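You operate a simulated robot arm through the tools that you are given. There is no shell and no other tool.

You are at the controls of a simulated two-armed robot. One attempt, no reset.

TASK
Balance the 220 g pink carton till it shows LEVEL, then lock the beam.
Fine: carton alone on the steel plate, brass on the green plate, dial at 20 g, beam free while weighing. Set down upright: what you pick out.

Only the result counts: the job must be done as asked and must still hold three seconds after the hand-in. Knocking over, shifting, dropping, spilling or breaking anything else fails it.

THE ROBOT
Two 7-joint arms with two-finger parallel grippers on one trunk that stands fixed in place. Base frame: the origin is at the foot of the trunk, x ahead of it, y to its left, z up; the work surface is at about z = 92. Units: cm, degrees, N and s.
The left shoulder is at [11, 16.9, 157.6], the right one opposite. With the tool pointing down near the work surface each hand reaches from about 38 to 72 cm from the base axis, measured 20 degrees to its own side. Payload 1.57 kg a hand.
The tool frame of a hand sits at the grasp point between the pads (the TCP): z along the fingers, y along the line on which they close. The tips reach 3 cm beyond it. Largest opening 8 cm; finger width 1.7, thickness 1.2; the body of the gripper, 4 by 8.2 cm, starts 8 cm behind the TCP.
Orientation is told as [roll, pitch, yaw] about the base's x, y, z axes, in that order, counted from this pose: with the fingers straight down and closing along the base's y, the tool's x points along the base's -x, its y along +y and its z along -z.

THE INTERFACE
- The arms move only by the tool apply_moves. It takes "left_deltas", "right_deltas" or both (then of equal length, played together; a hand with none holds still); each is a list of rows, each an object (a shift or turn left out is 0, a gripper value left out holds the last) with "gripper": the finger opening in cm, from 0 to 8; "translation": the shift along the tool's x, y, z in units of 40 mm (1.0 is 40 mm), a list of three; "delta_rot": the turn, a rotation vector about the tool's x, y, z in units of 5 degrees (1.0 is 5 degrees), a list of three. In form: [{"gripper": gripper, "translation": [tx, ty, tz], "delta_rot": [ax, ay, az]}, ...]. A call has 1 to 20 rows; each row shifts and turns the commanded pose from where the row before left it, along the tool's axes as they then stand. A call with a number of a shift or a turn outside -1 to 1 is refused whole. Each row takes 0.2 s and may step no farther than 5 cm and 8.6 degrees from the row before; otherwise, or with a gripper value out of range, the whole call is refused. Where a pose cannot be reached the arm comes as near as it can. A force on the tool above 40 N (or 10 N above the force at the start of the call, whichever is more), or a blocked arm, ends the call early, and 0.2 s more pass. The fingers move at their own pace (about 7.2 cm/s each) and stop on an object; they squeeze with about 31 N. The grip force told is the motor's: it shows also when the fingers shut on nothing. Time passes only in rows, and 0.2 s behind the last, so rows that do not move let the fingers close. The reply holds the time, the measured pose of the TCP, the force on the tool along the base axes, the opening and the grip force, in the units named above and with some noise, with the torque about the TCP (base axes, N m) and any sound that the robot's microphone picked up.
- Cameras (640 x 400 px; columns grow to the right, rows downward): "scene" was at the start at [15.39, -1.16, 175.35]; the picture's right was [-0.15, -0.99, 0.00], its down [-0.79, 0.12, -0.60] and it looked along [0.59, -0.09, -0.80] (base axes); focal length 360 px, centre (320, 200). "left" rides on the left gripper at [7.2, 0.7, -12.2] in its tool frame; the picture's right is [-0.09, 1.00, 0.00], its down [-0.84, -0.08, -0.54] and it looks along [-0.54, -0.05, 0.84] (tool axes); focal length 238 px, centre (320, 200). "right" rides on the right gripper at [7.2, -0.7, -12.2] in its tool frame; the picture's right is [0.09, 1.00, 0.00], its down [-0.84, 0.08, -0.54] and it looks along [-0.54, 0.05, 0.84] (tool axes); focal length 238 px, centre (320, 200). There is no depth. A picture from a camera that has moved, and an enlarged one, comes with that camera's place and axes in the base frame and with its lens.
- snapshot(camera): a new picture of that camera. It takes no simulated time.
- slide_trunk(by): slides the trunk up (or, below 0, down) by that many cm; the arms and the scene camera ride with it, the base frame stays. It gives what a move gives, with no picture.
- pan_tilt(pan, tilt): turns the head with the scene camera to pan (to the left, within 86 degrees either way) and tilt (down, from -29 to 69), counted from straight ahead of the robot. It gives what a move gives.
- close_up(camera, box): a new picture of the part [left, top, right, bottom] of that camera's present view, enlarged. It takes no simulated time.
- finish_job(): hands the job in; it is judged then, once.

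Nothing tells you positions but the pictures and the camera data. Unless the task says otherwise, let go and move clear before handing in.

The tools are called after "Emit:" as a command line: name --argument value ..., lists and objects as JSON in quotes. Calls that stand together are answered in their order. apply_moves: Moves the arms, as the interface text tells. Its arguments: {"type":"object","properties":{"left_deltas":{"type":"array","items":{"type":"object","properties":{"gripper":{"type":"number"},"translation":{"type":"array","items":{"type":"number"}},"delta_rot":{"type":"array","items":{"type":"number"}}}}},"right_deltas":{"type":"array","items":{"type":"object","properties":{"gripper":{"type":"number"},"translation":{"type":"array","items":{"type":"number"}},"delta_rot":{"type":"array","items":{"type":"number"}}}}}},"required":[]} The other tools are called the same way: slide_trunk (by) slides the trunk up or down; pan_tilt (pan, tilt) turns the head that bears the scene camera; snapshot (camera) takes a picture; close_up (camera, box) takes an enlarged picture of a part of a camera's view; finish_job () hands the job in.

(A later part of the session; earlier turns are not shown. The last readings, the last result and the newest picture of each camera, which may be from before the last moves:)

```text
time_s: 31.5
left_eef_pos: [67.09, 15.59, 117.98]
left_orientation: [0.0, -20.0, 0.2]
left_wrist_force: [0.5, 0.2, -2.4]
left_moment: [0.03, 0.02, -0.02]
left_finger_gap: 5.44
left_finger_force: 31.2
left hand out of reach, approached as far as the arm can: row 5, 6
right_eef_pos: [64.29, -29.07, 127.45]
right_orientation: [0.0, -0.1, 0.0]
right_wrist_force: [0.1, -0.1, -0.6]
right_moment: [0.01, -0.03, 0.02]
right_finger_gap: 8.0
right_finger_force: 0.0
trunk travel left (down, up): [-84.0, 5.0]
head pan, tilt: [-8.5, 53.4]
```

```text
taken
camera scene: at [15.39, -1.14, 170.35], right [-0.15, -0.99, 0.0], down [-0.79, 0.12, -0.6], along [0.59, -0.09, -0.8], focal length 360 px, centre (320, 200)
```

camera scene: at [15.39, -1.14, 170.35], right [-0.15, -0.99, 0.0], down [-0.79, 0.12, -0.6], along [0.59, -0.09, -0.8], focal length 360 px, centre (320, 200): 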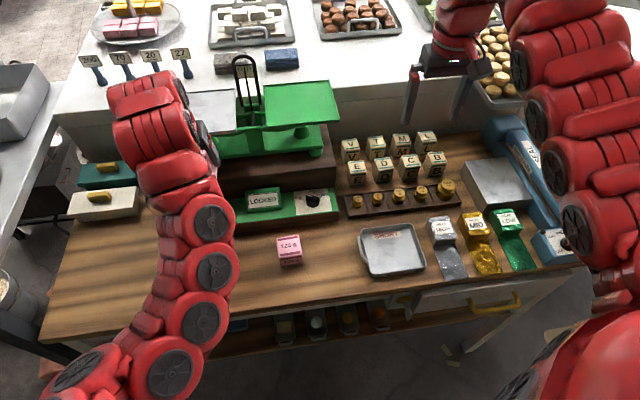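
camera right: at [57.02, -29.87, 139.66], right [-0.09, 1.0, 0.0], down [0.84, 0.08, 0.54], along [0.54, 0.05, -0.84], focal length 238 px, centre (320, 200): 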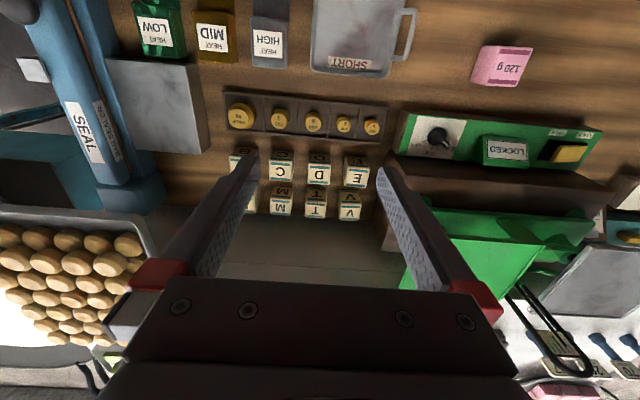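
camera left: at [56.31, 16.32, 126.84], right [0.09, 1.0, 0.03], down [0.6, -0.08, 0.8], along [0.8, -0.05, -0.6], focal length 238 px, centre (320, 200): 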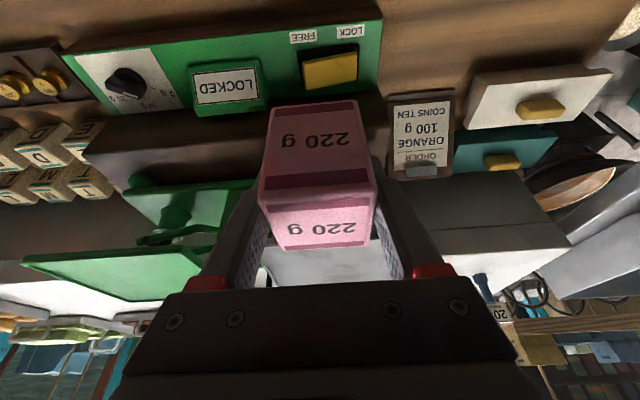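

It stalls at this height because the arm is folded too far. Raising the trunk the last 5 cm lifts the carton's bottom to about z 118, above the plate rim.

Emit:
slide_trunk --by 5

Emit:
apply_moves --left_deltas '[{"translation": [-0.5, 0, 0.15]}, {"translation": [-0.3, 0, -0.25]}, {}]'

Emit:
snapshot --camera "left"

Emit:
snapshot --camera "scene"

```text
time_s: 32.4
left_eef_pos: [67.31, 15.61, 122.76]
left_orientation: [0.0, -20.1, 0.1]
left_wrist_force: [-0.4, -0.1, -1.6]
left_moment: [0.0, 0.01, 0.02]
left_finger_gap: 5.45
left_finger_force: 31.0
right_eef_pos: [64.25, -29.12, 132.44]
right_orientation: [0.0, 0.0, 0.1]
right_wrist_force: [-0.5, -0.7, 0.8]
right_moment: [0.03, 0.03, 0.0]
right_finger_gap: 8.0
right_finger_force: 0.0
trunk travel left (down, up): [-89.0, 0.0]
head pan, tilt: [-8.5, 53.4]
```

```text
time_s: 33.2
left_eef_pos: [70.14, 15.68, 124.3]
left_orientation: [0.0, -20.1, 0.2]
left_wrist_force: [0.7, 0.1, -1.9]
left_moment: [-0.02, -0.02, 0.01]
left_finger_gap: 5.45
left_finger_force: 30.6
right_eef_pos: [64.23, -29.13, 132.46]
right_orientation: [0.1, 0.0, 0.0]
right_wrist_force: [-0.4, -0.5, -0.1]
right_moment: [-0.02, -0.03, 0.02]
right_finger_gap: 7.99
right_finger_force: 0.0
trunk travel left (down, up): [-89.0, 0.0]
head pan, tilt: [-8.5, 53.4]
```

```text
taken
camera left: at [59.14, 16.36, 133.33], right [0.09, 1.0, 0.03], down [0.6, -0.08, 0.8], along [0.8, -0.05, -0.6], focal length 238 px, centre (320, 200)
```

left: 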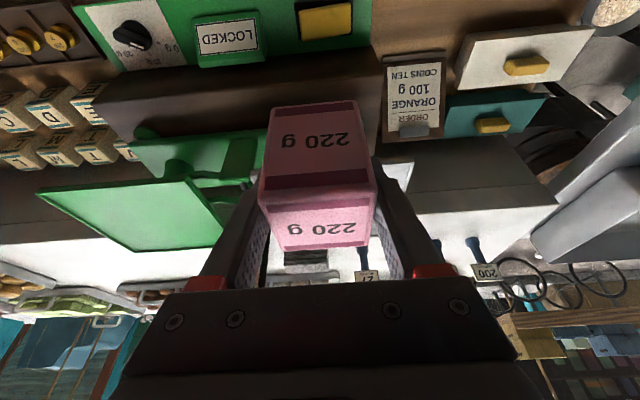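

```text
taken
camera scene: at [15.35, -1.22, 175.35], right [-0.15, -0.99, 0.0], down [-0.79, 0.12, -0.6], along [0.59, -0.09, -0.8], focal length 360 px, centre (320, 200)
```

scene: 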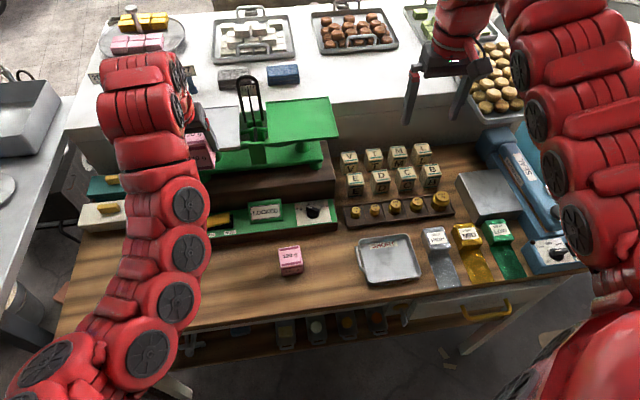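

Emit:
apply_moves --left_deltas '[{"translation": [-0.617, 0.02, 0.2245]}, {"translation": [-0.617, 0.02, 0.2245]}, {"translation": [-0.617, 0.02, 0.2245]}, {"translation": [-0.617, 0.02, 0.2245]}, {}]'

Emit:
snapshot --camera "left"

Emit:
snapshot --camera "scene"

Emit:
snapshot --camera "right"

```text
time_s: 34.4
left_eef_pos: [80.49, 15.87, 124.15]
left_orientation: [-0.2, -20.0, 0.1]
left_wrist_force: [-0.3, -0.3, -1.1]
left_moment: [0.01, -0.01, -0.03]
left_finger_gap: 5.46
left_finger_force: 31.1
right_eef_pos: [64.25, -29.04, 132.53]
right_orientation: [0.0, 0.0, -0.2]
right_wrist_force: [-0.9, 0.3, -0.1]
right_moment: [-0.02, -0.01, 0.0]
right_finger_gap: 7.97
right_finger_force: 0.1
trunk travel left (down, up): [-89.0, 0.0]
head pan, tilt: [-8.5, 53.4]
```

```text
taken
camera left: at [69.63, 16.55, 133.2], right [0.09, 1.0, 0.03], down [0.6, -0.08, 0.8], along [0.8, -0.05, -0.6], focal length 238 px, centre (320, 200)
```

left: 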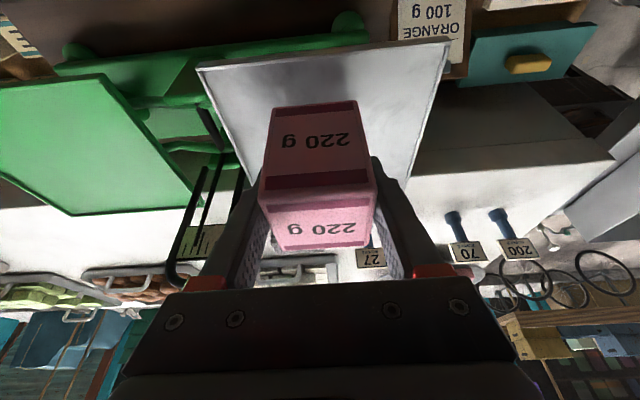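

```text
taken
camera scene: at [15.39, -1.12, 175.35], right [-0.15, -0.99, 0.0], down [-0.79, 0.12, -0.6], along [0.59, -0.09, -0.8], focal length 360 px, centre (320, 200)
```

scene: 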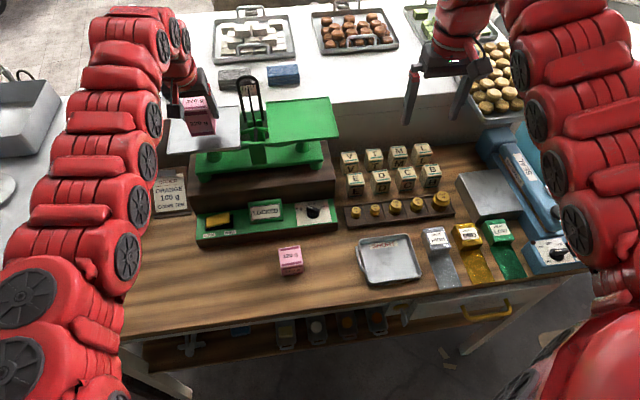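

```text
taken
camera right: at [57.04, -29.86, 144.65], right [-0.09, 1.0, 0.0], down [0.84, 0.08, 0.54], along [0.54, 0.05, -0.84], focal length 238 px, centre (320, 200)
```

right: 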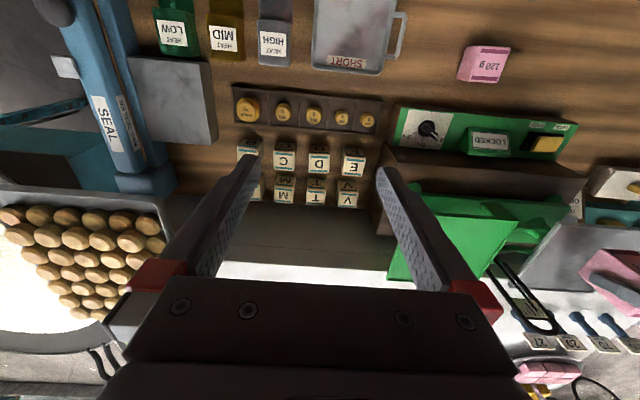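

The carton is over the steel plate, its front face at about x 78 and the plate edge at 76. I'll lower it gently while watching the force.

Emit:
apply_moves --left_deltas '[{"translation": [0.094, 0, 0.258]}, {"translation": [0.094, 0, 0.258]}, {}]'

Emit:
apply_moves --left_deltas '[{"translation": [0.0257, 0, 0.0705]}, {"translation": [0.0257, 0, 0.0705]}, {}]'

Emit:
close_up --camera "scene" --box '[150, 60, 350, 185]'

```text
time_s: 35.2
left_eef_pos: [80.71, 15.89, 122.03]
left_orientation: [0.0, -20.1, 0.1]
left_wrist_force: [0.1, -0.4, -2.2]
left_moment: [0.05, -0.02, -0.02]
left_finger_gap: 5.45
left_finger_force: 31.2
right_eef_pos: [64.3, -28.99, 132.46]
right_orientation: [0.0, 0.0, -0.1]
right_wrist_force: [0.6, -0.2, 0.4]
right_moment: [-0.02, 0.03, -0.01]
right_finger_gap: 8.01
right_finger_force: 0.1
trunk travel left (down, up): [-89.0, 0.0]
head pan, tilt: [-8.5, 53.4]
```

```text
time_s: 36.0
left_eef_pos: [80.5, 16.01, 121.53]
left_orientation: [0.0, -20.1, 0.0]
left_wrist_force: [-0.1, 0.2, -1.8]
left_moment: [0.03, 0.03, 0.03]
left_finger_gap: 5.46
left_finger_force: 30.9
right_eef_pos: [64.24, -29.13, 132.42]
right_orientation: [0.0, 0.0, 0.0]
right_wrist_force: [1.0, 0.5, 0.2]
right_moment: [0.01, -0.03, 0.02]
right_finger_gap: 8.01
right_finger_force: 0.1
trunk travel left (down, up): [-89.0, 0.0]
head pan, tilt: [-8.5, 53.4]
```

```text
3.20 times, centred on (250, 122) of scene
camera zoom: at [15.43, -1.16, 175.35], right [-0.15, -0.99, 0.0], down [-0.79, 0.12, -0.6], along [0.59, -0.09, -0.8], focal length 1151 px, centre (544, 448)
```

zoom: 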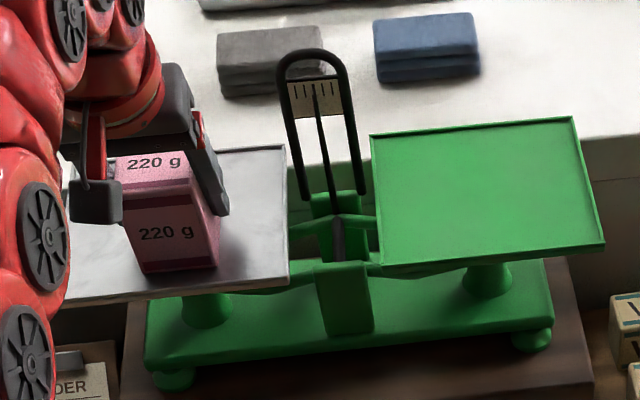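

Emit:
apply_moves --left_deltas '[{"translation": [0.0171, 0, 0.047]}, {"translation": [0.0171, 0, 0.047]}, {}]'

```text
time_s: 36.8
left_eef_pos: [80.58, 16.02, 121.43]
left_orientation: [0.2, -20.4, 0.2]
left_wrist_force: [5.3, 1.1, 14.1]
left_moment: [-0.35, 0.24, 0.08]
left_finger_gap: 5.45
left_finger_force: 30.5
right_eef_pos: [64.11, -29.05, 132.61]
right_orientation: [-0.1, -0.1, -0.1]
right_wrist_force: [-0.1, 0.7, -0.6]
right_moment: [-0.06, -0.02, -0.01]
right_finger_gap: 8.01
right_finger_force: 0.1
trunk travel left (down, up): [-89.0, 0.0]
head pan, tilt: [-8.5, 53.4]
```

Contact at TCP z about 121.45. I'll relieve the push slightly and release.

Emit:
apply_moves --left_deltas '[{"translation": [-0.0145, 0, -0.04]}, {}]'

```text
time_s: 37.4
left_eef_pos: [80.56, 15.89, 121.56]
left_orientation: [0.0, -20.2, 0.0]
left_wrist_force: [6.5, 0.5, 13.9]
left_moment: [-0.28, 0.11, 0.1]
left_finger_gap: 5.46
left_finger_force: 30.4
right_eef_pos: [64.16, -29.14, 132.57]
right_orientation: [0.0, -0.1, 0.0]
right_wrist_force: [0.7, -1.0, -0.4]
right_moment: [-0.01, 0.0, 0.02]
right_finger_gap: 7.98
right_finger_force: 0.0
trunk travel left (down, up): [-89.0, 0.0]
head pan, tilt: [-8.5, 53.4]
```

Emit:
apply_moves --left_deltas '[{"translation": [-0.008, 0, -0.022]}, {}]'

Emit:
close_up --camera "scene" --box '[150, 60, 270, 165]'

Emit:
snapshot --camera "left"

```text
time_s: 38.0
left_eef_pos: [80.43, 16.02, 121.34]
left_orientation: [-0.1, -20.0, 0.0]
left_wrist_force: [2.6, 1.5, 7.2]
left_moment: [-0.17, 0.13, 0.08]
left_finger_gap: 5.47
left_finger_force: 30.7
right_eef_pos: [64.07, -29.07, 132.54]
right_orientation: [0.0, 0.0, 0.0]
right_wrist_force: [-0.4, -0.5, -0.5]
right_moment: [0.03, -0.03, -0.01]
right_finger_gap: 8.01
right_finger_force: 0.1
trunk travel left (down, up): [-89.0, 0.0]
head pan, tilt: [-8.5, 53.4]
```

```text
3.81 times, centred on (210, 112) of scene
camera zoom: at [15.34, -1.18, 175.35], right [-0.15, -0.99, 0.0], down [-0.79, 0.12, -0.6], along [0.59, -0.09, -0.8], focal length 1370 px, centre (739, 533)
```

zoom: 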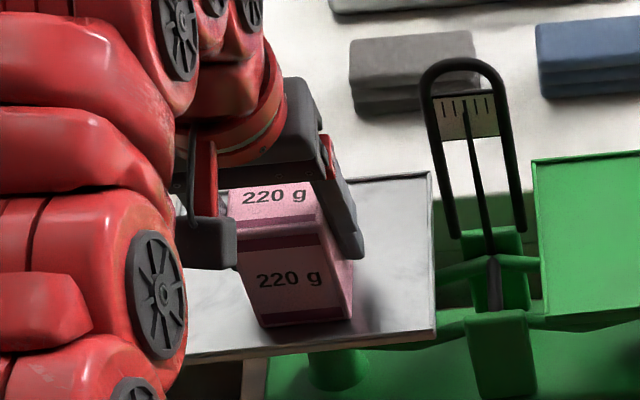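

```text
taken
camera left: at [69.58, 16.6, 130.44], right [0.09, 1.0, 0.03], down [0.6, -0.08, 0.8], along [0.8, -0.05, -0.6], focal length 238 px, centre (320, 200)
```

left: 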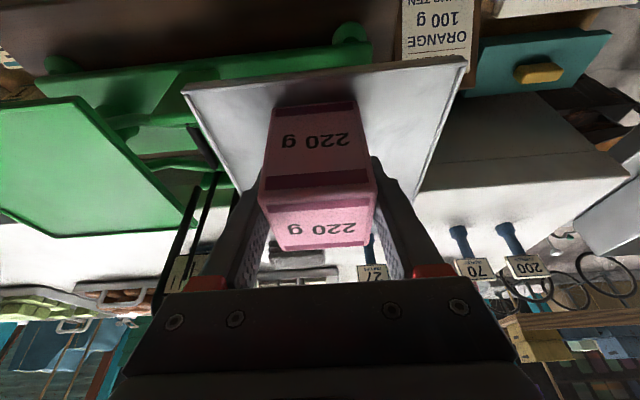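

Emit:
apply_moves --left_deltas '[{"translation": [-0.007, 0, -0.018]}, {"gripper": 8}, {}, {}, {}]'

Emit:
close_up --camera "scene" --box '[150, 60, 350, 185]'

Emit:
snapshot --camera "left"

```text
time_s: 39.2
left_eef_pos: [80.45, 15.93, 121.47]
left_orientation: [-0.1, -20.0, 0.1]
left_wrist_force: [1.1, 0.1, -0.2]
left_moment: [-0.01, 0.0, 0.01]
left_finger_gap: 8.05
left_finger_force: 0.0
right_eef_pos: [64.19, -28.99, 132.5]
right_orientation: [0.0, 0.0, 0.0]
right_wrist_force: [-0.3, 0.2, 0.3]
right_moment: [-0.02, -0.02, 0.01]
right_finger_gap: 7.99
right_finger_force: 0.0
trunk travel left (down, up): [-89.0, 0.0]
head pan, tilt: [-8.5, 53.4]
```

```text
3.20 times, centred on (250, 122) of scene
camera zoom: at [15.38, -1.16, 175.35], right [-0.15, -0.99, 0.0], down [-0.79, 0.12, -0.6], along [0.59, -0.09, -0.8], focal length 1151 px, centre (544, 448)
```

zoom: 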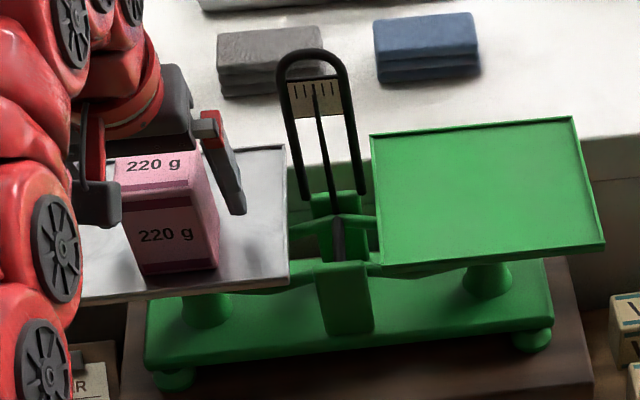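

```text
taken
camera left: at [69.61, 16.62, 130.5], right [0.09, 1.0, 0.03], down [0.6, -0.08, 0.8], along [0.8, -0.05, -0.6], focal length 238 px, centre (320, 200)
```

left: 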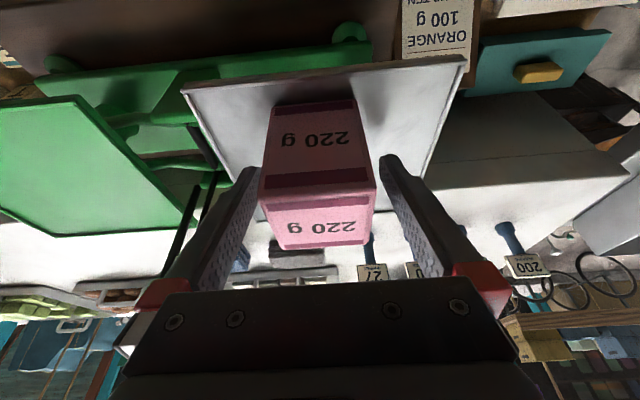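

Emit:
apply_moves --left_deltas '[{"translation": [0, 0, -0.5]}, {"translation": [0, 0, -0.8]}, {"translation": [0, 0, -0.8]}, {"translation": [0, 0, -0.6]}, {}]'

Emit:
apply_moves --left_deltas '[{"translation": [0.61, 0.6, -0.22]}, {"translation": [0.61, 0.7, -0.22]}, {"translation": [0.61, 0.7, -0.22]}, {"translation": [0.61, 0.7, -0.22]}, {"translation": [0.61, 0.7, -0.22]}, {}]'

Emit:
snapshot --camera "scene"

Emit:
snapshot --camera "left"

```text
time_s: 40.4
left_eef_pos: [76.6, 16.13, 131.59]
left_orientation: [0.0, -20.0, 0.2]
left_wrist_force: [0.1, -0.1, -0.5]
left_moment: [-0.01, 0.0, 0.0]
left_finger_gap: 7.99
left_finger_force: 0.0
right_eef_pos: [64.17, -29.15, 132.37]
right_orientation: [0.0, 0.0, 0.0]
right_wrist_force: [-0.4, 0.9, 0.7]
right_moment: [0.03, 0.01, 0.0]
right_finger_gap: 8.0
right_finger_force: 0.1
trunk travel left (down, up): [-89.0, 0.0]
head pan, tilt: [-8.5, 53.4]
```

```text
time_s: 41.8
left_eef_pos: [70.0, 22.68, 131.53]
left_orientation: [0.0, -20.1, 0.0]
left_wrist_force: [-0.2, 0.5, 0.0]
left_moment: [0.01, -0.03, 0.03]
left_finger_gap: 7.98
left_finger_force: 0.1
left hand out of reach, approached as far as the arm can: row 3, 4, 5
right_eef_pos: [64.18, -29.06, 132.45]
right_orientation: [0.0, -0.1, 0.0]
right_wrist_force: [-0.6, 0.0, -0.2]
right_moment: [0.01, 0.04, 0.03]
right_finger_gap: 7.98
right_finger_force: 0.0
trunk travel left (down, up): [-89.0, 0.0]
head pan, tilt: [-8.5, 53.4]
```

```text
taken
camera scene: at [15.39, -1.15, 175.35], right [-0.15, -0.99, 0.0], down [-0.79, 0.12, -0.6], along [0.59, -0.09, -0.8], focal length 360 px, centre (320, 200)
```

scene: 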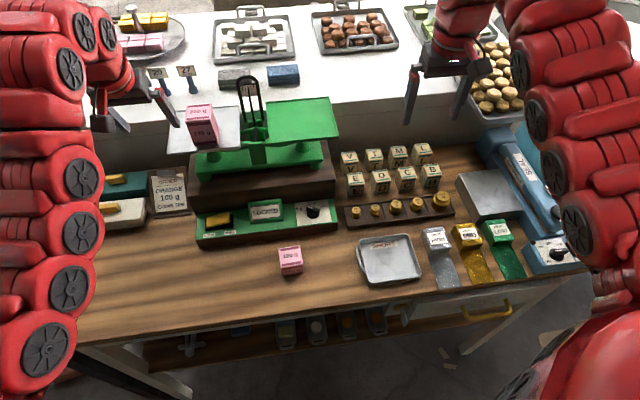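

```text
taken
camera left: at [59.21, 23.34, 140.42], right [0.09, 1.0, 0.03], down [0.6, -0.08, 0.8], along [0.8, -0.05, -0.6], focal length 238 px, centre (320, 200)
```

left: 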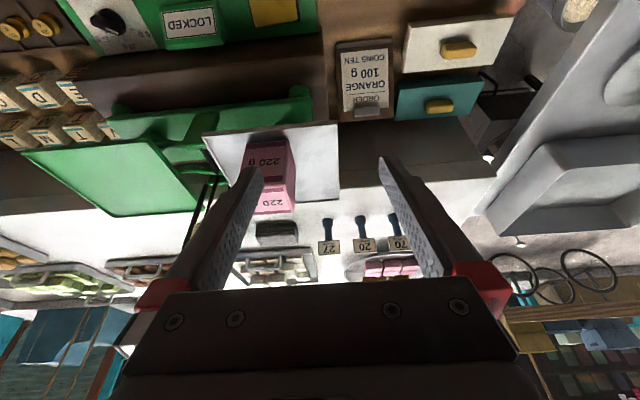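

The carton stands upright on the steel plate. I'll park the left hand further left and bring the right hand, pitched 20°, above the 200 g brass.

Emit:
apply_moves --left_deltas '[{"translation": [0, 0.8, 0]}, {"translation": [0, 0.8, 0]}, {}, {}, {}, {}, {}, {}, {}, {}]' --right_deltas '[{"gripper": 5.0, "translation": [0, 0, 0.95]}, {"translation": [0, 0, 0.95]}, {"translation": [0, 0, 0.95]}, {"translation": [0, 0, 0.95]}, {"translation": [0, 0, 0.95]}, {"translation": [-0.2, -0.05, 0.3], "delta_rot": [0, -1, 0]}, {"translation": [-0.2, -0.05, 0.3], "delta_rot": [0, -1, 0]}, {"translation": [-0.2, -0.05, 0.3], "delta_rot": [0, -1, 0]}, {"translation": [-0.2, -0.05, 0.3], "delta_rot": [0, -1, 0]}, {}]'

Emit:
snapshot --camera "right"

Emit:
snapshot --camera "scene"

```text
time_s: 44.0
left_eef_pos: [70.22, 29.08, 131.53]
left_orientation: [0.0, -20.2, 0.1]
left_wrist_force: [0.1, -0.2, -0.2]
left_moment: [-0.01, 0.0, 0.0]
left_finger_gap: 8.0
left_finger_force: 0.0
right_eef_pos: [69.02, -30.31, 108.64]
right_orientation: [0.0, -20.0, 0.0]
right_wrist_force: [-0.3, -0.4, 0.4]
right_moment: [-0.03, 0.01, -0.01]
right_finger_gap: 5.01
right_finger_force: 0.0
right hand out of reach, approached as far as the arm can: row 7, 8, 9
trunk travel left (down, up): [-89.0, 0.0]
head pan, tilt: [-8.5, 53.4]
```

```text
taken
camera right: at [58.17, -31.13, 117.61], right [-0.09, 1.0, -0.03], down [0.6, 0.08, 0.8], along [0.79, 0.05, -0.61], focal length 238 px, centre (320, 200)
```

right: 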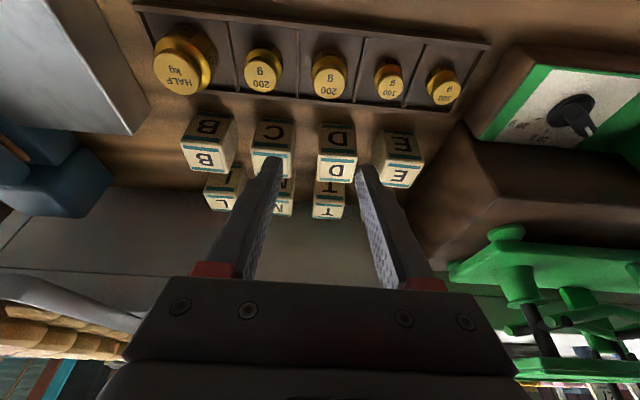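

```text
taken
camera scene: at [15.35, -1.18, 175.36], right [-0.15, -0.99, 0.0], down [-0.79, 0.12, -0.6], along [0.59, -0.09, -0.8], focal length 360 px, centre (320, 200)
```

scene: 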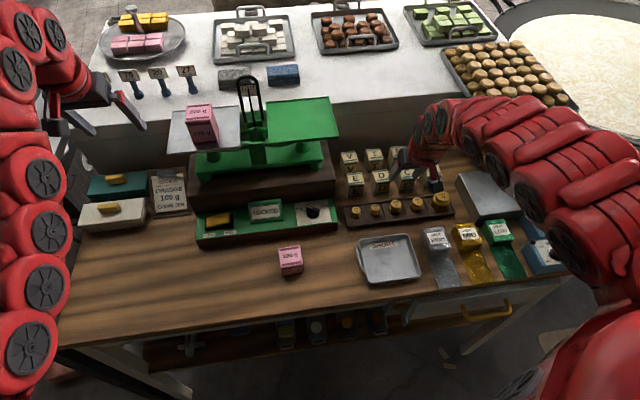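

Emit:
close_up --camera "right" --box '[220, 10, 480, 172]'

Emit:
close_up --camera "scene" --box '[335, 140, 475, 230]'

```text
2.46 times, centred on (350, 91) of right
camera zoom: at [58.17, -31.13, 117.61], right [-0.09, 1.0, -0.03], down [0.6, 0.08, 0.8], along [0.79, 0.05, -0.61], focal length 587 px, centre (246, 468)
```

zoom: 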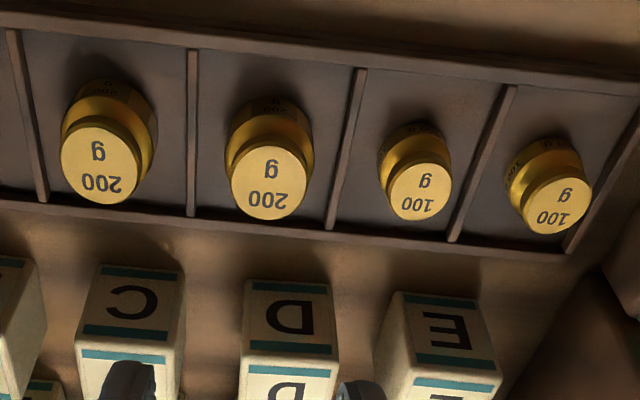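

```text
4.44 times, centred on (405, 185) of scene
camera zoom: at [15.35, -1.18, 175.36], right [-0.15, -0.99, 0.0], down [-0.79, 0.12, -0.6], along [0.59, -0.09, -0.8], focal length 1599 px, centre (-58, 267)
```

zoom: 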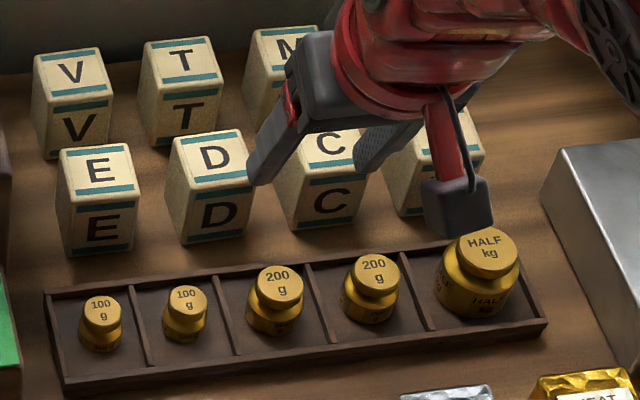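

Emit:
close_up --camera "scene" --box '[380, 185, 430, 225]'

Emit:
close_up --camera "right" --box '[300, 30, 370, 110]'

```text
10.00 times, centred on (405, 205) of scene
camera zoom: at [15.35, -1.18, 175.36], right [-0.15, -0.99, 0.0], down [-0.79, 0.12, -0.6], along [0.59, -0.09, -0.8], focal length 3597 px, centre (-530, 150)
```

zoom: 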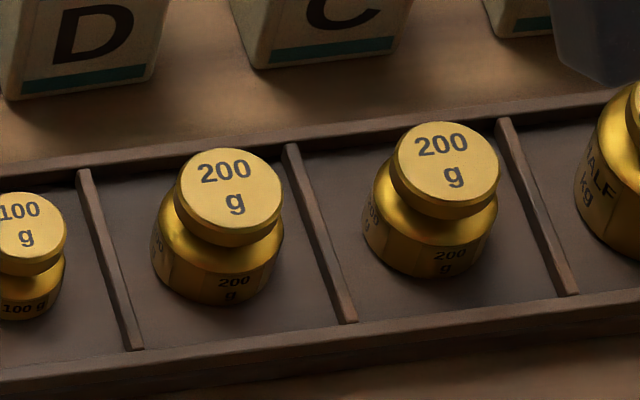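

```text
5.00 times, centred on (335, 70) of right
camera zoom: at [58.17, -31.13, 117.61], right [-0.09, 1.0, -0.03], down [0.6, 0.08, 0.8], along [0.79, 0.05, -0.61], focal length 1192 px, centre (245, 850)
```

zoom: 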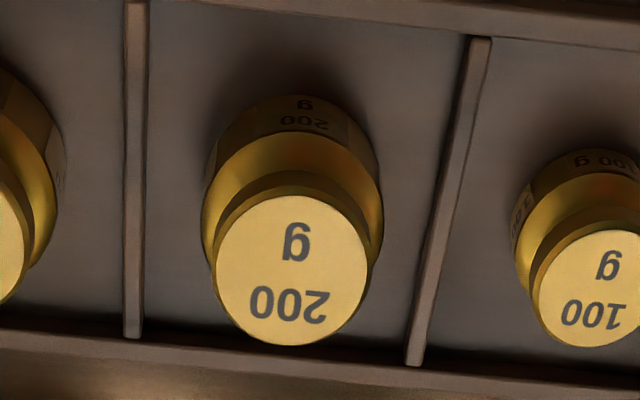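

The inner 200 g brass sits at about (69.2, −30.1), 3.1 cm tall with a 3.4 cm body and low dividers. I'll descend to just above it and check alignment.

Emit:
apply_moves --right_deltas '[{"gripper": 4.8, "translation": [0.314, 0.017, 0.693]}, {"translation": [0.314, 0.017, 0.693]}, {"translation": [0.314, 0.017, 0.65]}, {}]'

Emit:
snapshot --camera "right"

Emit:
close_up --camera "scene" --box '[340, 140, 480, 230]'

```text
time_s: 45.0
left_eef_pos: [69.97, 28.97, 131.48]
left_orientation: [0.1, -20.0, 0.1]
left_wrist_force: [-0.5, 0.3, 0.1]
left_moment: [-0.02, 0.01, 0.01]
left_finger_gap: 8.01
left_finger_force: 0.1
right_eef_pos: [68.26, -29.88, 99.66]
right_orientation: [0.0, -20.0, 0.1]
right_wrist_force: [-0.4, -0.7, 0.1]
right_moment: [-0.04, 0.02, -0.02]
right_finger_gap: 4.81
right_finger_force: 0.1
trunk travel left (down, up): [-89.0, 0.0]
head pan, tilt: [-8.5, 53.4]
```

```text
taken
camera right: at [57.3, -30.76, 108.62], right [-0.09, 1.0, -0.03], down [0.6, 0.08, 0.8], along [0.79, 0.05, -0.61], focal length 238 px, centre (320, 200)
```

right: 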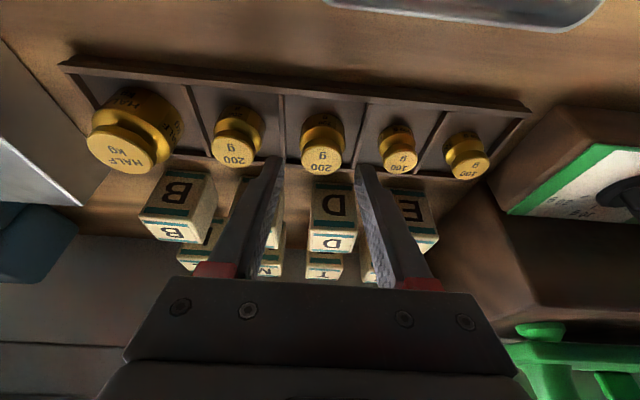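

```text
4.44 times, centred on (410, 185) of scene
camera zoom: at [15.36, -1.16, 175.36], right [-0.15, -0.99, 0.0], down [-0.79, 0.12, -0.6], along [0.59, -0.09, -0.8], focal length 1599 px, centre (-80, 267)
```

zoom: 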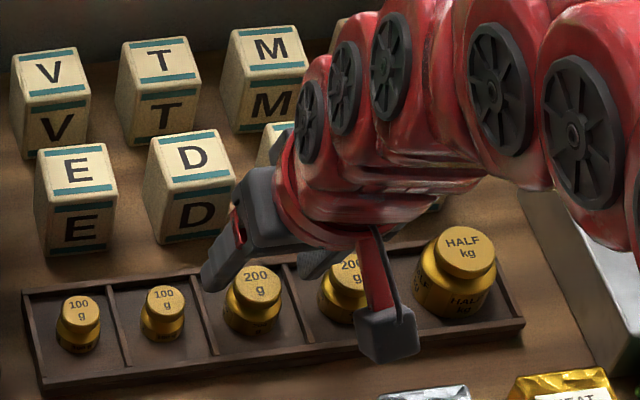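

Emit:
apply_moves --right_deltas '[{"translation": [0.115, 0, 0.37]}, {"translation": [0.115, 0, 0.37]}, {}]'

Emit:
snapshot --camera "right"

Emit:
close_up --camera "right" --box '[240, 90, 400, 190]'

```text
time_s: 45.8
left_eef_pos: [69.91, 29.01, 131.66]
left_orientation: [-0.1, -20.2, 0.2]
left_wrist_force: [0.3, 0.1, 0.0]
left_moment: [0.0, -0.02, 0.01]
left_finger_gap: 8.02
left_finger_force: 0.0
right_eef_pos: [68.37, -29.97, 96.95]
right_orientation: [-0.3, -20.3, 0.1]
right_wrist_force: [-0.7, 0.3, 21.5]
right_moment: [-0.65, -0.05, -0.04]
right_finger_gap: 4.75
right_finger_force: 0.1
trunk travel left (down, up): [-89.0, 0.0]
head pan, tilt: [-8.5, 53.4]
```

```text
taken
camera right: at [57.45, -30.8, 105.88], right [-0.09, 1.0, -0.04], down [0.59, 0.08, 0.8], along [0.8, 0.05, -0.6], focal length 238 px, centre (320, 200)
```

right: 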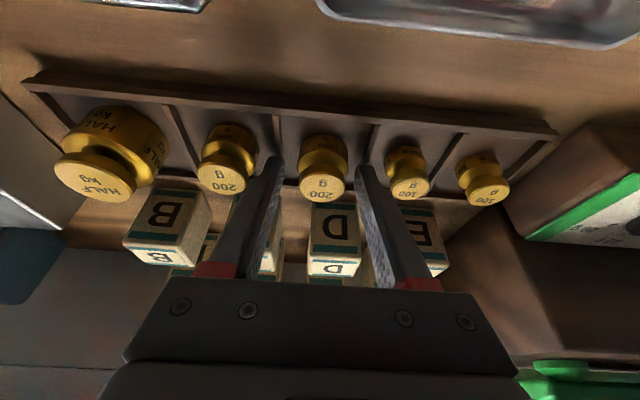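

```text
4.00 times, centred on (320, 140) of right
camera zoom: at [57.45, -30.8, 105.88], right [-0.09, 1.0, -0.04], down [0.59, 0.08, 0.8], along [0.8, 0.05, -0.6], focal length 953 px, centre (320, 440)
```

zoom: 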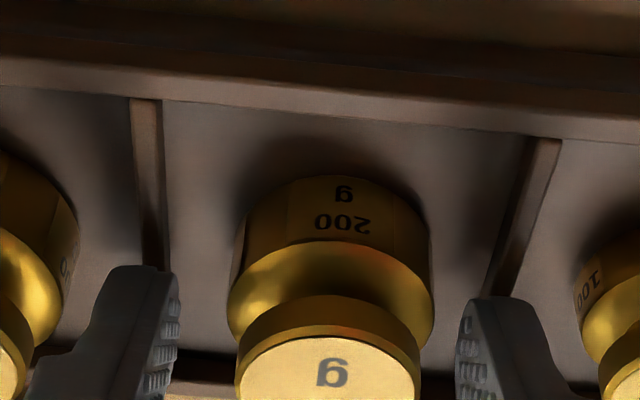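

The −y fingertip is resting on a divider, which puts the divider top at about z 93.9. I'll lift slightly to unload it, then close on the brass.

Emit:
apply_moves --right_deltas '[{"translation": [-0.051, 0.02, -0.141]}, {}]'

Emit:
close_up --camera "right" --box '[240, 90, 400, 190]'

```text
time_s: 46.4
left_eef_pos: [70.1, 28.93, 131.56]
left_orientation: [0.0, -20.1, 0.1]
left_wrist_force: [-0.1, 0.7, 0.7]
left_moment: [-0.02, 0.01, 0.04]
left_finger_gap: 8.01
left_finger_force: 0.0
right_eef_pos: [68.38, -29.73, 97.12]
right_orientation: [0.0, -19.9, 0.0]
right_wrist_force: [0.0, -0.2, 0.0]
right_moment: [-0.05, 0.01, 0.01]
right_finger_gap: 4.79
right_finger_force: 0.3
trunk travel left (down, up): [-89.0, 0.0]
head pan, tilt: [-8.5, 53.4]
```

```text
4.00 times, centred on (320, 140) of right
camera zoom: at [57.42, -30.57, 106.13], right [-0.09, 1.0, -0.03], down [0.6, 0.08, 0.79], along [0.79, 0.05, -0.61], focal length 953 px, centre (320, 440)
```

zoom: 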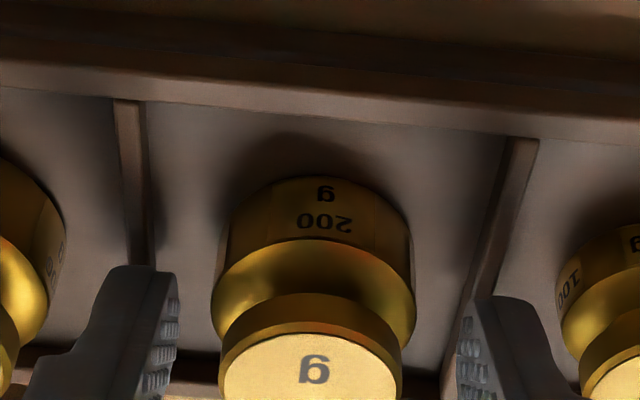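

Emit:
apply_moves --right_deltas '[{"gripper": 2.2}, {}, {}, {}]'

Emit:
close_up --camera "right" --box '[220, 70, 420, 195]'

```text
time_s: 47.4
left_eef_pos: [70.24, 29.0, 131.41]
left_orientation: [0.1, -20.2, 0.0]
left_wrist_force: [0.5, -1.3, -0.5]
left_moment: [0.0, 0.02, -0.02]
left_finger_gap: 8.02
left_finger_force: 0.0
right_eef_pos: [68.43, -29.94, 97.23]
right_orientation: [-0.1, -20.0, 0.0]
right_wrist_force: [0.5, 0.6, -0.8]
right_moment: [-0.03, -0.03, 0.0]
right_finger_gap: 3.29
right_finger_force: 30.8
trunk travel left (down, up): [-89.0, 0.0]
head pan, tilt: [-8.5, 53.4]
```

```text
3.20 times, centred on (320, 132) of right
camera zoom: at [57.55, -30.71, 106.17], right [-0.09, 1.0, -0.03], down [0.6, 0.08, 0.8], along [0.79, 0.05, -0.61], focal length 763 px, centre (320, 416)
```

zoom: 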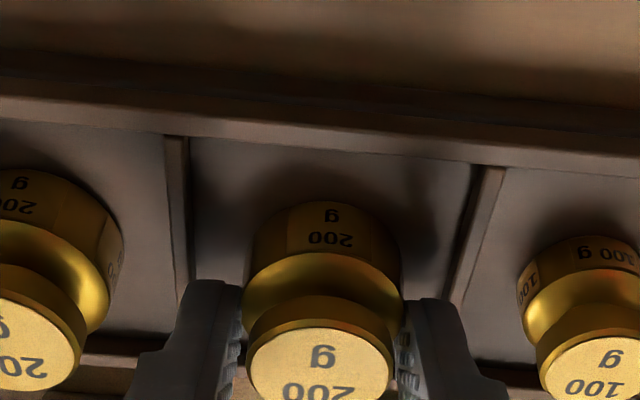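

Emit:
apply_moves --right_deltas '[{"translation": [-0.043, 0, -0.118]}, {"translation": [-0.128, 0, -0.353]}, {"translation": [-0.17, 0, -0.47]}, {}, {}]'

Emit:
snapshot --camera "right"

Emit:
close_up --camera "scene" --box '[340, 130, 480, 230]'

```text
time_s: 48.6
left_eef_pos: [70.05, 28.92, 131.45]
left_orientation: [0.0, -20.1, 0.0]
left_wrist_force: [0.3, 0.4, -0.5]
left_moment: [-0.04, -0.01, -0.01]
left_finger_gap: 8.02
left_finger_force: 0.1
right_eef_pos: [68.5, -29.88, 101.25]
right_orientation: [0.1, -19.9, 0.0]
right_wrist_force: [-0.3, 0.0, -1.7]
right_moment: [0.0, 0.01, -0.02]
right_finger_gap: 3.33
right_finger_force: 30.5
trunk travel left (down, up): [-89.0, 0.0]
head pan, tilt: [-8.5, 53.4]
```

```text
taken
camera right: at [57.59, -30.61, 110.24], right [-0.09, 1.0, -0.03], down [0.6, 0.08, 0.8], along [0.79, 0.05, -0.61], focal length 238 px, centre (320, 200)
```

right: 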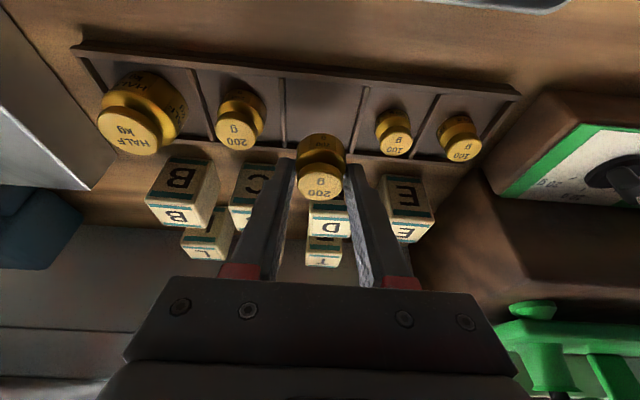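

```text
4.00 times, centred on (410, 180) of scene
camera zoom: at [15.43, -1.18, 175.35], right [-0.15, -0.99, 0.0], down [-0.79, 0.12, -0.6], along [0.59, -0.09, -0.8], focal length 1439 px, centre (-40, 280)
```

zoom: 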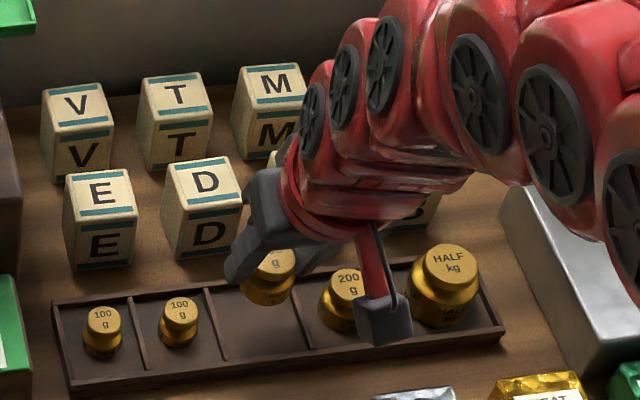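

The brass is out cleanly. I'll carry it up and over towards the green plate.

Emit:
apply_moves --right_deltas '[{"translation": [-0.615, 0.24, -0.41]}, {"translation": [-0.615, 0.24, -0.41]}, {"translation": [-0.52, 0.333, -0.697]}, {"translation": [-0.52, 0.333, -0.697]}, {"translation": [-0.52, 0.333, -0.697]}, {"translation": [-0.35, 0.333, -0.716]}, {"translation": [-0.35, 0.333, -0.716]}, {"translation": [-0.35, 0.333, -0.716]}, {}]'

Emit:
snapshot --camera "right"

Emit:
snapshot --camera "scene"

```text
time_s: 50.6
left_eef_pos: [70.15, 28.92, 131.4]
left_orientation: [0.1, -20.0, 0.1]
left_wrist_force: [-0.5, 0.3, 0.2]
left_moment: [-0.02, 0.03, -0.02]
left_finger_gap: 7.99
left_finger_force: 0.1
right_eef_pos: [76.04, -19.89, 125.3]
right_orientation: [0.0, -20.1, 0.0]
right_wrist_force: [0.2, 0.3, -1.9]
right_moment: [0.0, 0.02, -0.02]
right_finger_gap: 3.28
right_finger_force: 31.0
trunk travel left (down, up): [-89.0, 0.0]
head pan, tilt: [-8.5, 53.4]
```

```text
taken
camera right: at [65.1, -20.61, 134.17], right [-0.09, 1.0, -0.03], down [0.6, 0.08, 0.8], along [0.79, 0.05, -0.61], focal length 238 px, centre (320, 200)
```

right: 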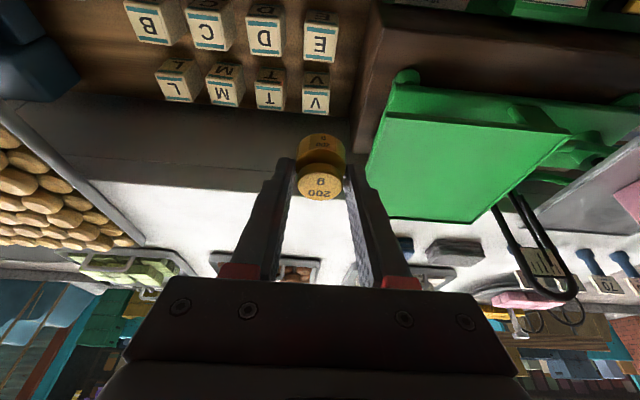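

```text
taken
camera scene: at [15.45, -1.19, 175.34], right [-0.15, -0.99, 0.0], down [-0.79, 0.12, -0.6], along [0.59, -0.09, -0.8], focal length 360 px, centre (320, 200)
```

scene: 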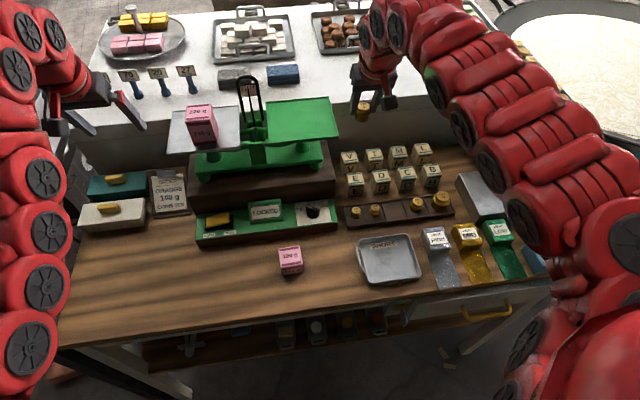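

Emit:
apply_moves --right_deltas '[{"translation": [-0.234, 0.79, 0.052]}, {"translation": [-0.234, 0.79, 0.052]}, {"translation": [-0.234, 0.79, 0.052]}, {"translation": [-0.234, 0.79, 0.052]}, {}]'

Emit:
snapshot --camera "right"

Emit:
snapshot --camera "scene"

```text
time_s: 51.8
left_eef_pos: [70.08, 28.76, 131.55]
left_orientation: [-0.1, -20.1, 0.1]
left_wrist_force: [-0.1, -0.4, 0.3]
left_moment: [0.02, 0.02, 0.0]
left_finger_gap: 8.02
left_finger_force: 0.0
right_eef_pos: [79.8, -7.51, 126.16]
right_orientation: [0.0, -20.1, -0.1]
right_wrist_force: [0.5, 0.2, -2.5]
right_moment: [0.01, 0.0, 0.0]
right_finger_gap: 3.34
right_finger_force: 31.3
trunk travel left (down, up): [-89.0, 0.0]
head pan, tilt: [-8.5, 53.4]
```

```text
taken
camera right: at [68.91, -8.2, 135.17], right [-0.09, 1.0, -0.03], down [0.6, 0.08, 0.8], along [0.79, 0.05, -0.61], focal length 238 px, centre (320, 200)
```

right: 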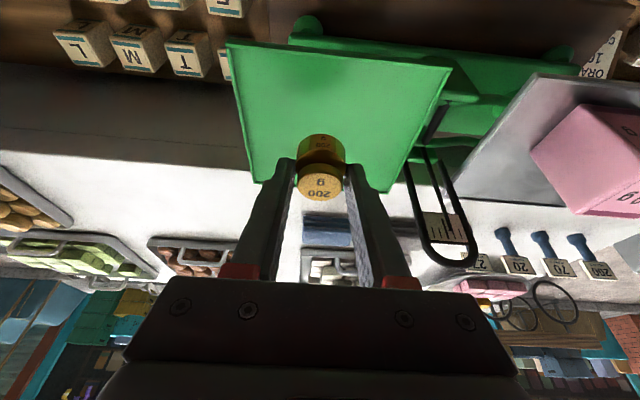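

```text
taken
camera scene: at [15.39, -1.27, 175.35], right [-0.15, -0.99, 0.0], down [-0.79, 0.12, -0.6], along [0.59, -0.09, -0.8], focal length 360 px, centre (320, 200)
```

scene: 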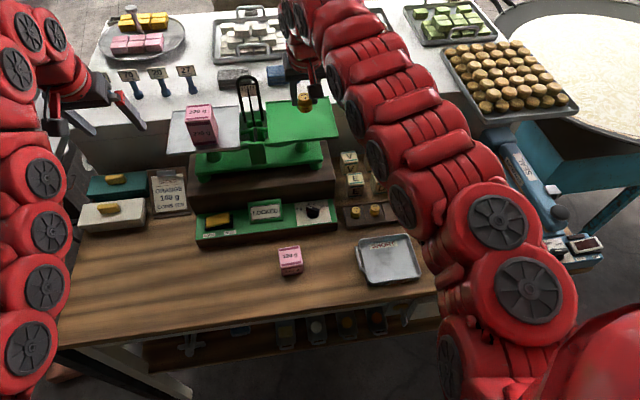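

Emit:
apply_moves --right_deltas '[{"translation": [0.188, 0, 0.517]}, {"translation": [0.188, 0, 0.517]}, {}]'

Emit:
close_up --camera "scene" --box '[220, 60, 360, 160]'

Emit:
apply_moves --right_deltas '[{"translation": [0.0171, 0, 0.047]}, {}]'

```text
time_s: 52.6
left_eef_pos: [70.08, 28.87, 131.52]
left_orientation: [0.1, -20.2, 0.1]
left_wrist_force: [-0.3, -0.6, 0.1]
left_moment: [0.03, -0.03, -0.05]
left_finger_gap: 8.0
left_finger_force: 0.0
right_eef_pos: [79.82, -7.39, 121.72]
right_orientation: [0.0, -20.0, -0.1]
right_wrist_force: [0.2, 0.7, -1.6]
right_moment: [0.02, 0.03, 0.0]
right_finger_gap: 3.31
right_finger_force: 31.5
trunk travel left (down, up): [-89.0, 0.0]
head pan, tilt: [-8.5, 53.4]
```

```text
4.00 times, centred on (290, 110) of scene
camera zoom: at [15.38, -1.16, 175.36], right [-0.15, -0.99, 0.0], down [-0.79, 0.12, -0.6], along [0.59, -0.09, -0.8], focal length 1439 px, centre (440, 560)
```

zoom: 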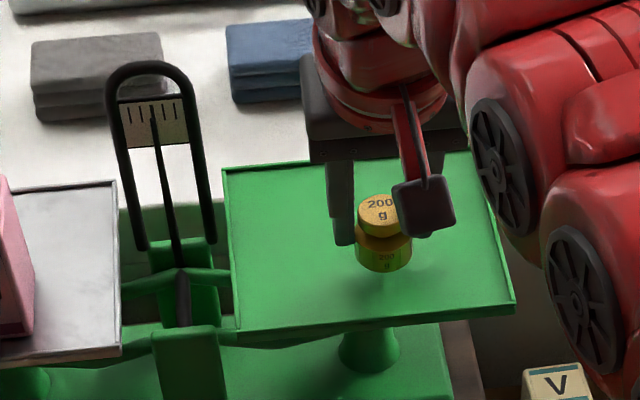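

```text
time_s: 53.2
left_eef_pos: [70.08, 28.88, 131.56]
left_orientation: [0.1, -20.2, 0.1]
left_wrist_force: [0.6, 0.1, -0.2]
left_moment: [0.02, 0.0, -0.01]
left_finger_gap: 8.0
left_finger_force: 0.1
right_eef_pos: [79.8, -7.35, 121.6]
right_orientation: [0.0, -20.1, 0.0]
right_wrist_force: [-0.4, -0.1, -2.3]
right_moment: [0.01, 0.04, -0.03]
right_finger_gap: 3.31
right_finger_force: 30.8
trunk travel left (down, up): [-89.0, 0.0]
head pan, tilt: [-8.5, 53.4]
```

Emit:
apply_moves --right_deltas '[{"translation": [0.0128, 0, 0.035]}, {}]'

Emit:
apply_moves --right_deltas '[{"translation": [0.0128, 0, 0.035]}, {}]'

```text
time_s: 53.8
left_eef_pos: [70.16, 28.91, 131.48]
left_orientation: [0.0, -20.1, 0.1]
left_wrist_force: [-0.2, 0.1, -0.6]
left_moment: [-0.02, 0.01, -0.01]
left_finger_gap: 8.01
left_finger_force: 0.0
right_eef_pos: [79.95, -7.4, 121.5]
right_orientation: [0.1, -19.9, 0.0]
right_wrist_force: [-0.2, 0.0, -2.2]
right_moment: [-0.02, 0.0, 0.03]
right_finger_gap: 3.27
right_finger_force: 31.8
trunk travel left (down, up): [-89.0, 0.0]
head pan, tilt: [-8.5, 53.4]
```

```text
time_s: 54.4
left_eef_pos: [70.09, 28.93, 131.52]
left_orientation: [0.0, -20.2, 0.1]
left_wrist_force: [1.1, 0.5, -0.6]
left_moment: [-0.01, -0.01, 0.04]
left_finger_gap: 7.99
left_finger_force: 0.1
right_eef_pos: [80.01, -7.28, 121.22]
right_orientation: [-0.1, -19.9, 0.0]
right_wrist_force: [-0.4, 0.4, -2.9]
right_moment: [0.0, 0.02, -0.01]
right_finger_gap: 3.29
right_finger_force: 31.1
trunk travel left (down, up): [-89.0, 0.0]
head pan, tilt: [-8.5, 53.4]
```

Emit:
apply_moves --right_deltas '[{"translation": [0.0085, 0, 0.0235]}, {}]'

Emit:
apply_moves --right_deltas '[{"translation": [0.0085, 0, 0.0235]}, {}]'

Emit:
close_up --camera "scene" --box '[270, 80, 340, 140]'

```text
time_s: 55.0
left_eef_pos: [70.15, 28.9, 131.48]
left_orientation: [0.0, -20.2, 0.0]
left_wrist_force: [-1.0, 1.1, -0.4]
left_moment: [0.02, 0.01, -0.03]
left_finger_gap: 8.01
left_finger_force: 0.2
right_eef_pos: [79.98, -7.37, 121.05]
right_orientation: [0.0, -20.0, 0.0]
right_wrist_force: [-0.1, 0.1, -1.9]
right_moment: [0.0, -0.02, 0.0]
right_finger_gap: 3.31
right_finger_force: 31.0
trunk travel left (down, up): [-89.0, 0.0]
head pan, tilt: [-8.5, 53.4]
```

```text
time_s: 55.6
left_eef_pos: [70.24, 28.97, 131.33]
left_orientation: [0.0, -20.2, 0.1]
left_wrist_force: [0.1, -0.8, 0.4]
left_moment: [-0.01, -0.07, 0.02]
left_finger_gap: 8.0
left_finger_force: 0.1
right_eef_pos: [79.81, -7.25, 120.87]
right_orientation: [0.0, -20.0, 0.0]
right_wrist_force: [0.3, 1.2, -3.0]
right_moment: [-0.02, 0.04, 0.01]
right_finger_gap: 3.3
right_finger_force: 31.6
trunk travel left (down, up): [-89.0, 0.0]
head pan, tilt: [-8.5, 53.4]
```

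```text
6.67 times, centred on (305, 110) of scene
camera zoom: at [15.42, -1.15, 175.35], right [-0.15, -0.99, 0.0], down [-0.79, 0.12, -0.6], along [0.59, -0.09, -0.8], focal length 2398 px, centre (420, 800)
```

zoom: 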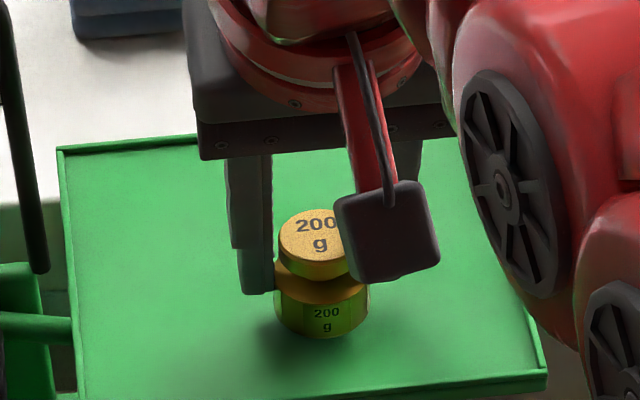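

Emit:
apply_moves --right_deltas '[{"translation": [0.0085, 0, 0.0235]}, {}]'

Emit:
apply_moves --right_deltas '[{"translation": [0.0085, 0, 0.0235]}, {}]'

Emit:
apply_moves --right_deltas '[{"translation": [0.0085, 0, 0.0235]}, {}]'

```text
time_s: 56.2
left_eef_pos: [70.06, 28.95, 131.52]
left_orientation: [-0.1, -20.0, 0.1]
left_wrist_force: [0.3, -0.1, 0.5]
left_moment: [0.04, 0.0, -0.02]
left_finger_gap: 8.0
left_finger_force: 0.0
right_eef_pos: [80.04, -7.29, 120.77]
right_orientation: [0.1, -20.0, 0.0]
right_wrist_force: [-0.2, -0.7, -1.8]
right_moment: [0.0, -0.02, 0.0]
right_finger_gap: 3.29
right_finger_force: 31.4
trunk travel left (down, up): [-89.0, 0.0]
head pan, tilt: [-8.5, 53.4]
```

```text
time_s: 56.8
left_eef_pos: [70.26, 28.85, 131.49]
left_orientation: [0.0, -20.1, 0.1]
left_wrist_force: [0.6, -0.3, -1.0]
left_moment: [0.0, 0.01, -0.01]
left_finger_gap: 7.96
left_finger_force: 0.0
right_eef_pos: [79.9, -7.24, 120.74]
right_orientation: [0.1, -20.1, 0.0]
right_wrist_force: [-0.3, 0.3, -2.1]
right_moment: [-0.02, 0.03, 0.0]
right_finger_gap: 3.3
right_finger_force: 30.8
trunk travel left (down, up): [-89.0, 0.0]
head pan, tilt: [-8.5, 53.4]
```

```text
time_s: 57.4
left_eef_pos: [70.18, 28.97, 131.48]
left_orientation: [0.0, -20.1, 0.1]
left_wrist_force: [-0.8, 0.2, 0.3]
left_moment: [-0.02, 0.04, -0.04]
left_finger_gap: 8.02
left_finger_force: 0.0
right_eef_pos: [79.78, -7.26, 120.47]
right_orientation: [-0.1, -20.0, -0.1]
right_wrist_force: [1.3, 0.1, -1.7]
right_moment: [0.0, 0.0, -0.01]
right_finger_gap: 3.27
right_finger_force: 31.5
trunk travel left (down, up): [-89.0, 0.0]
head pan, tilt: [-8.5, 53.4]
```

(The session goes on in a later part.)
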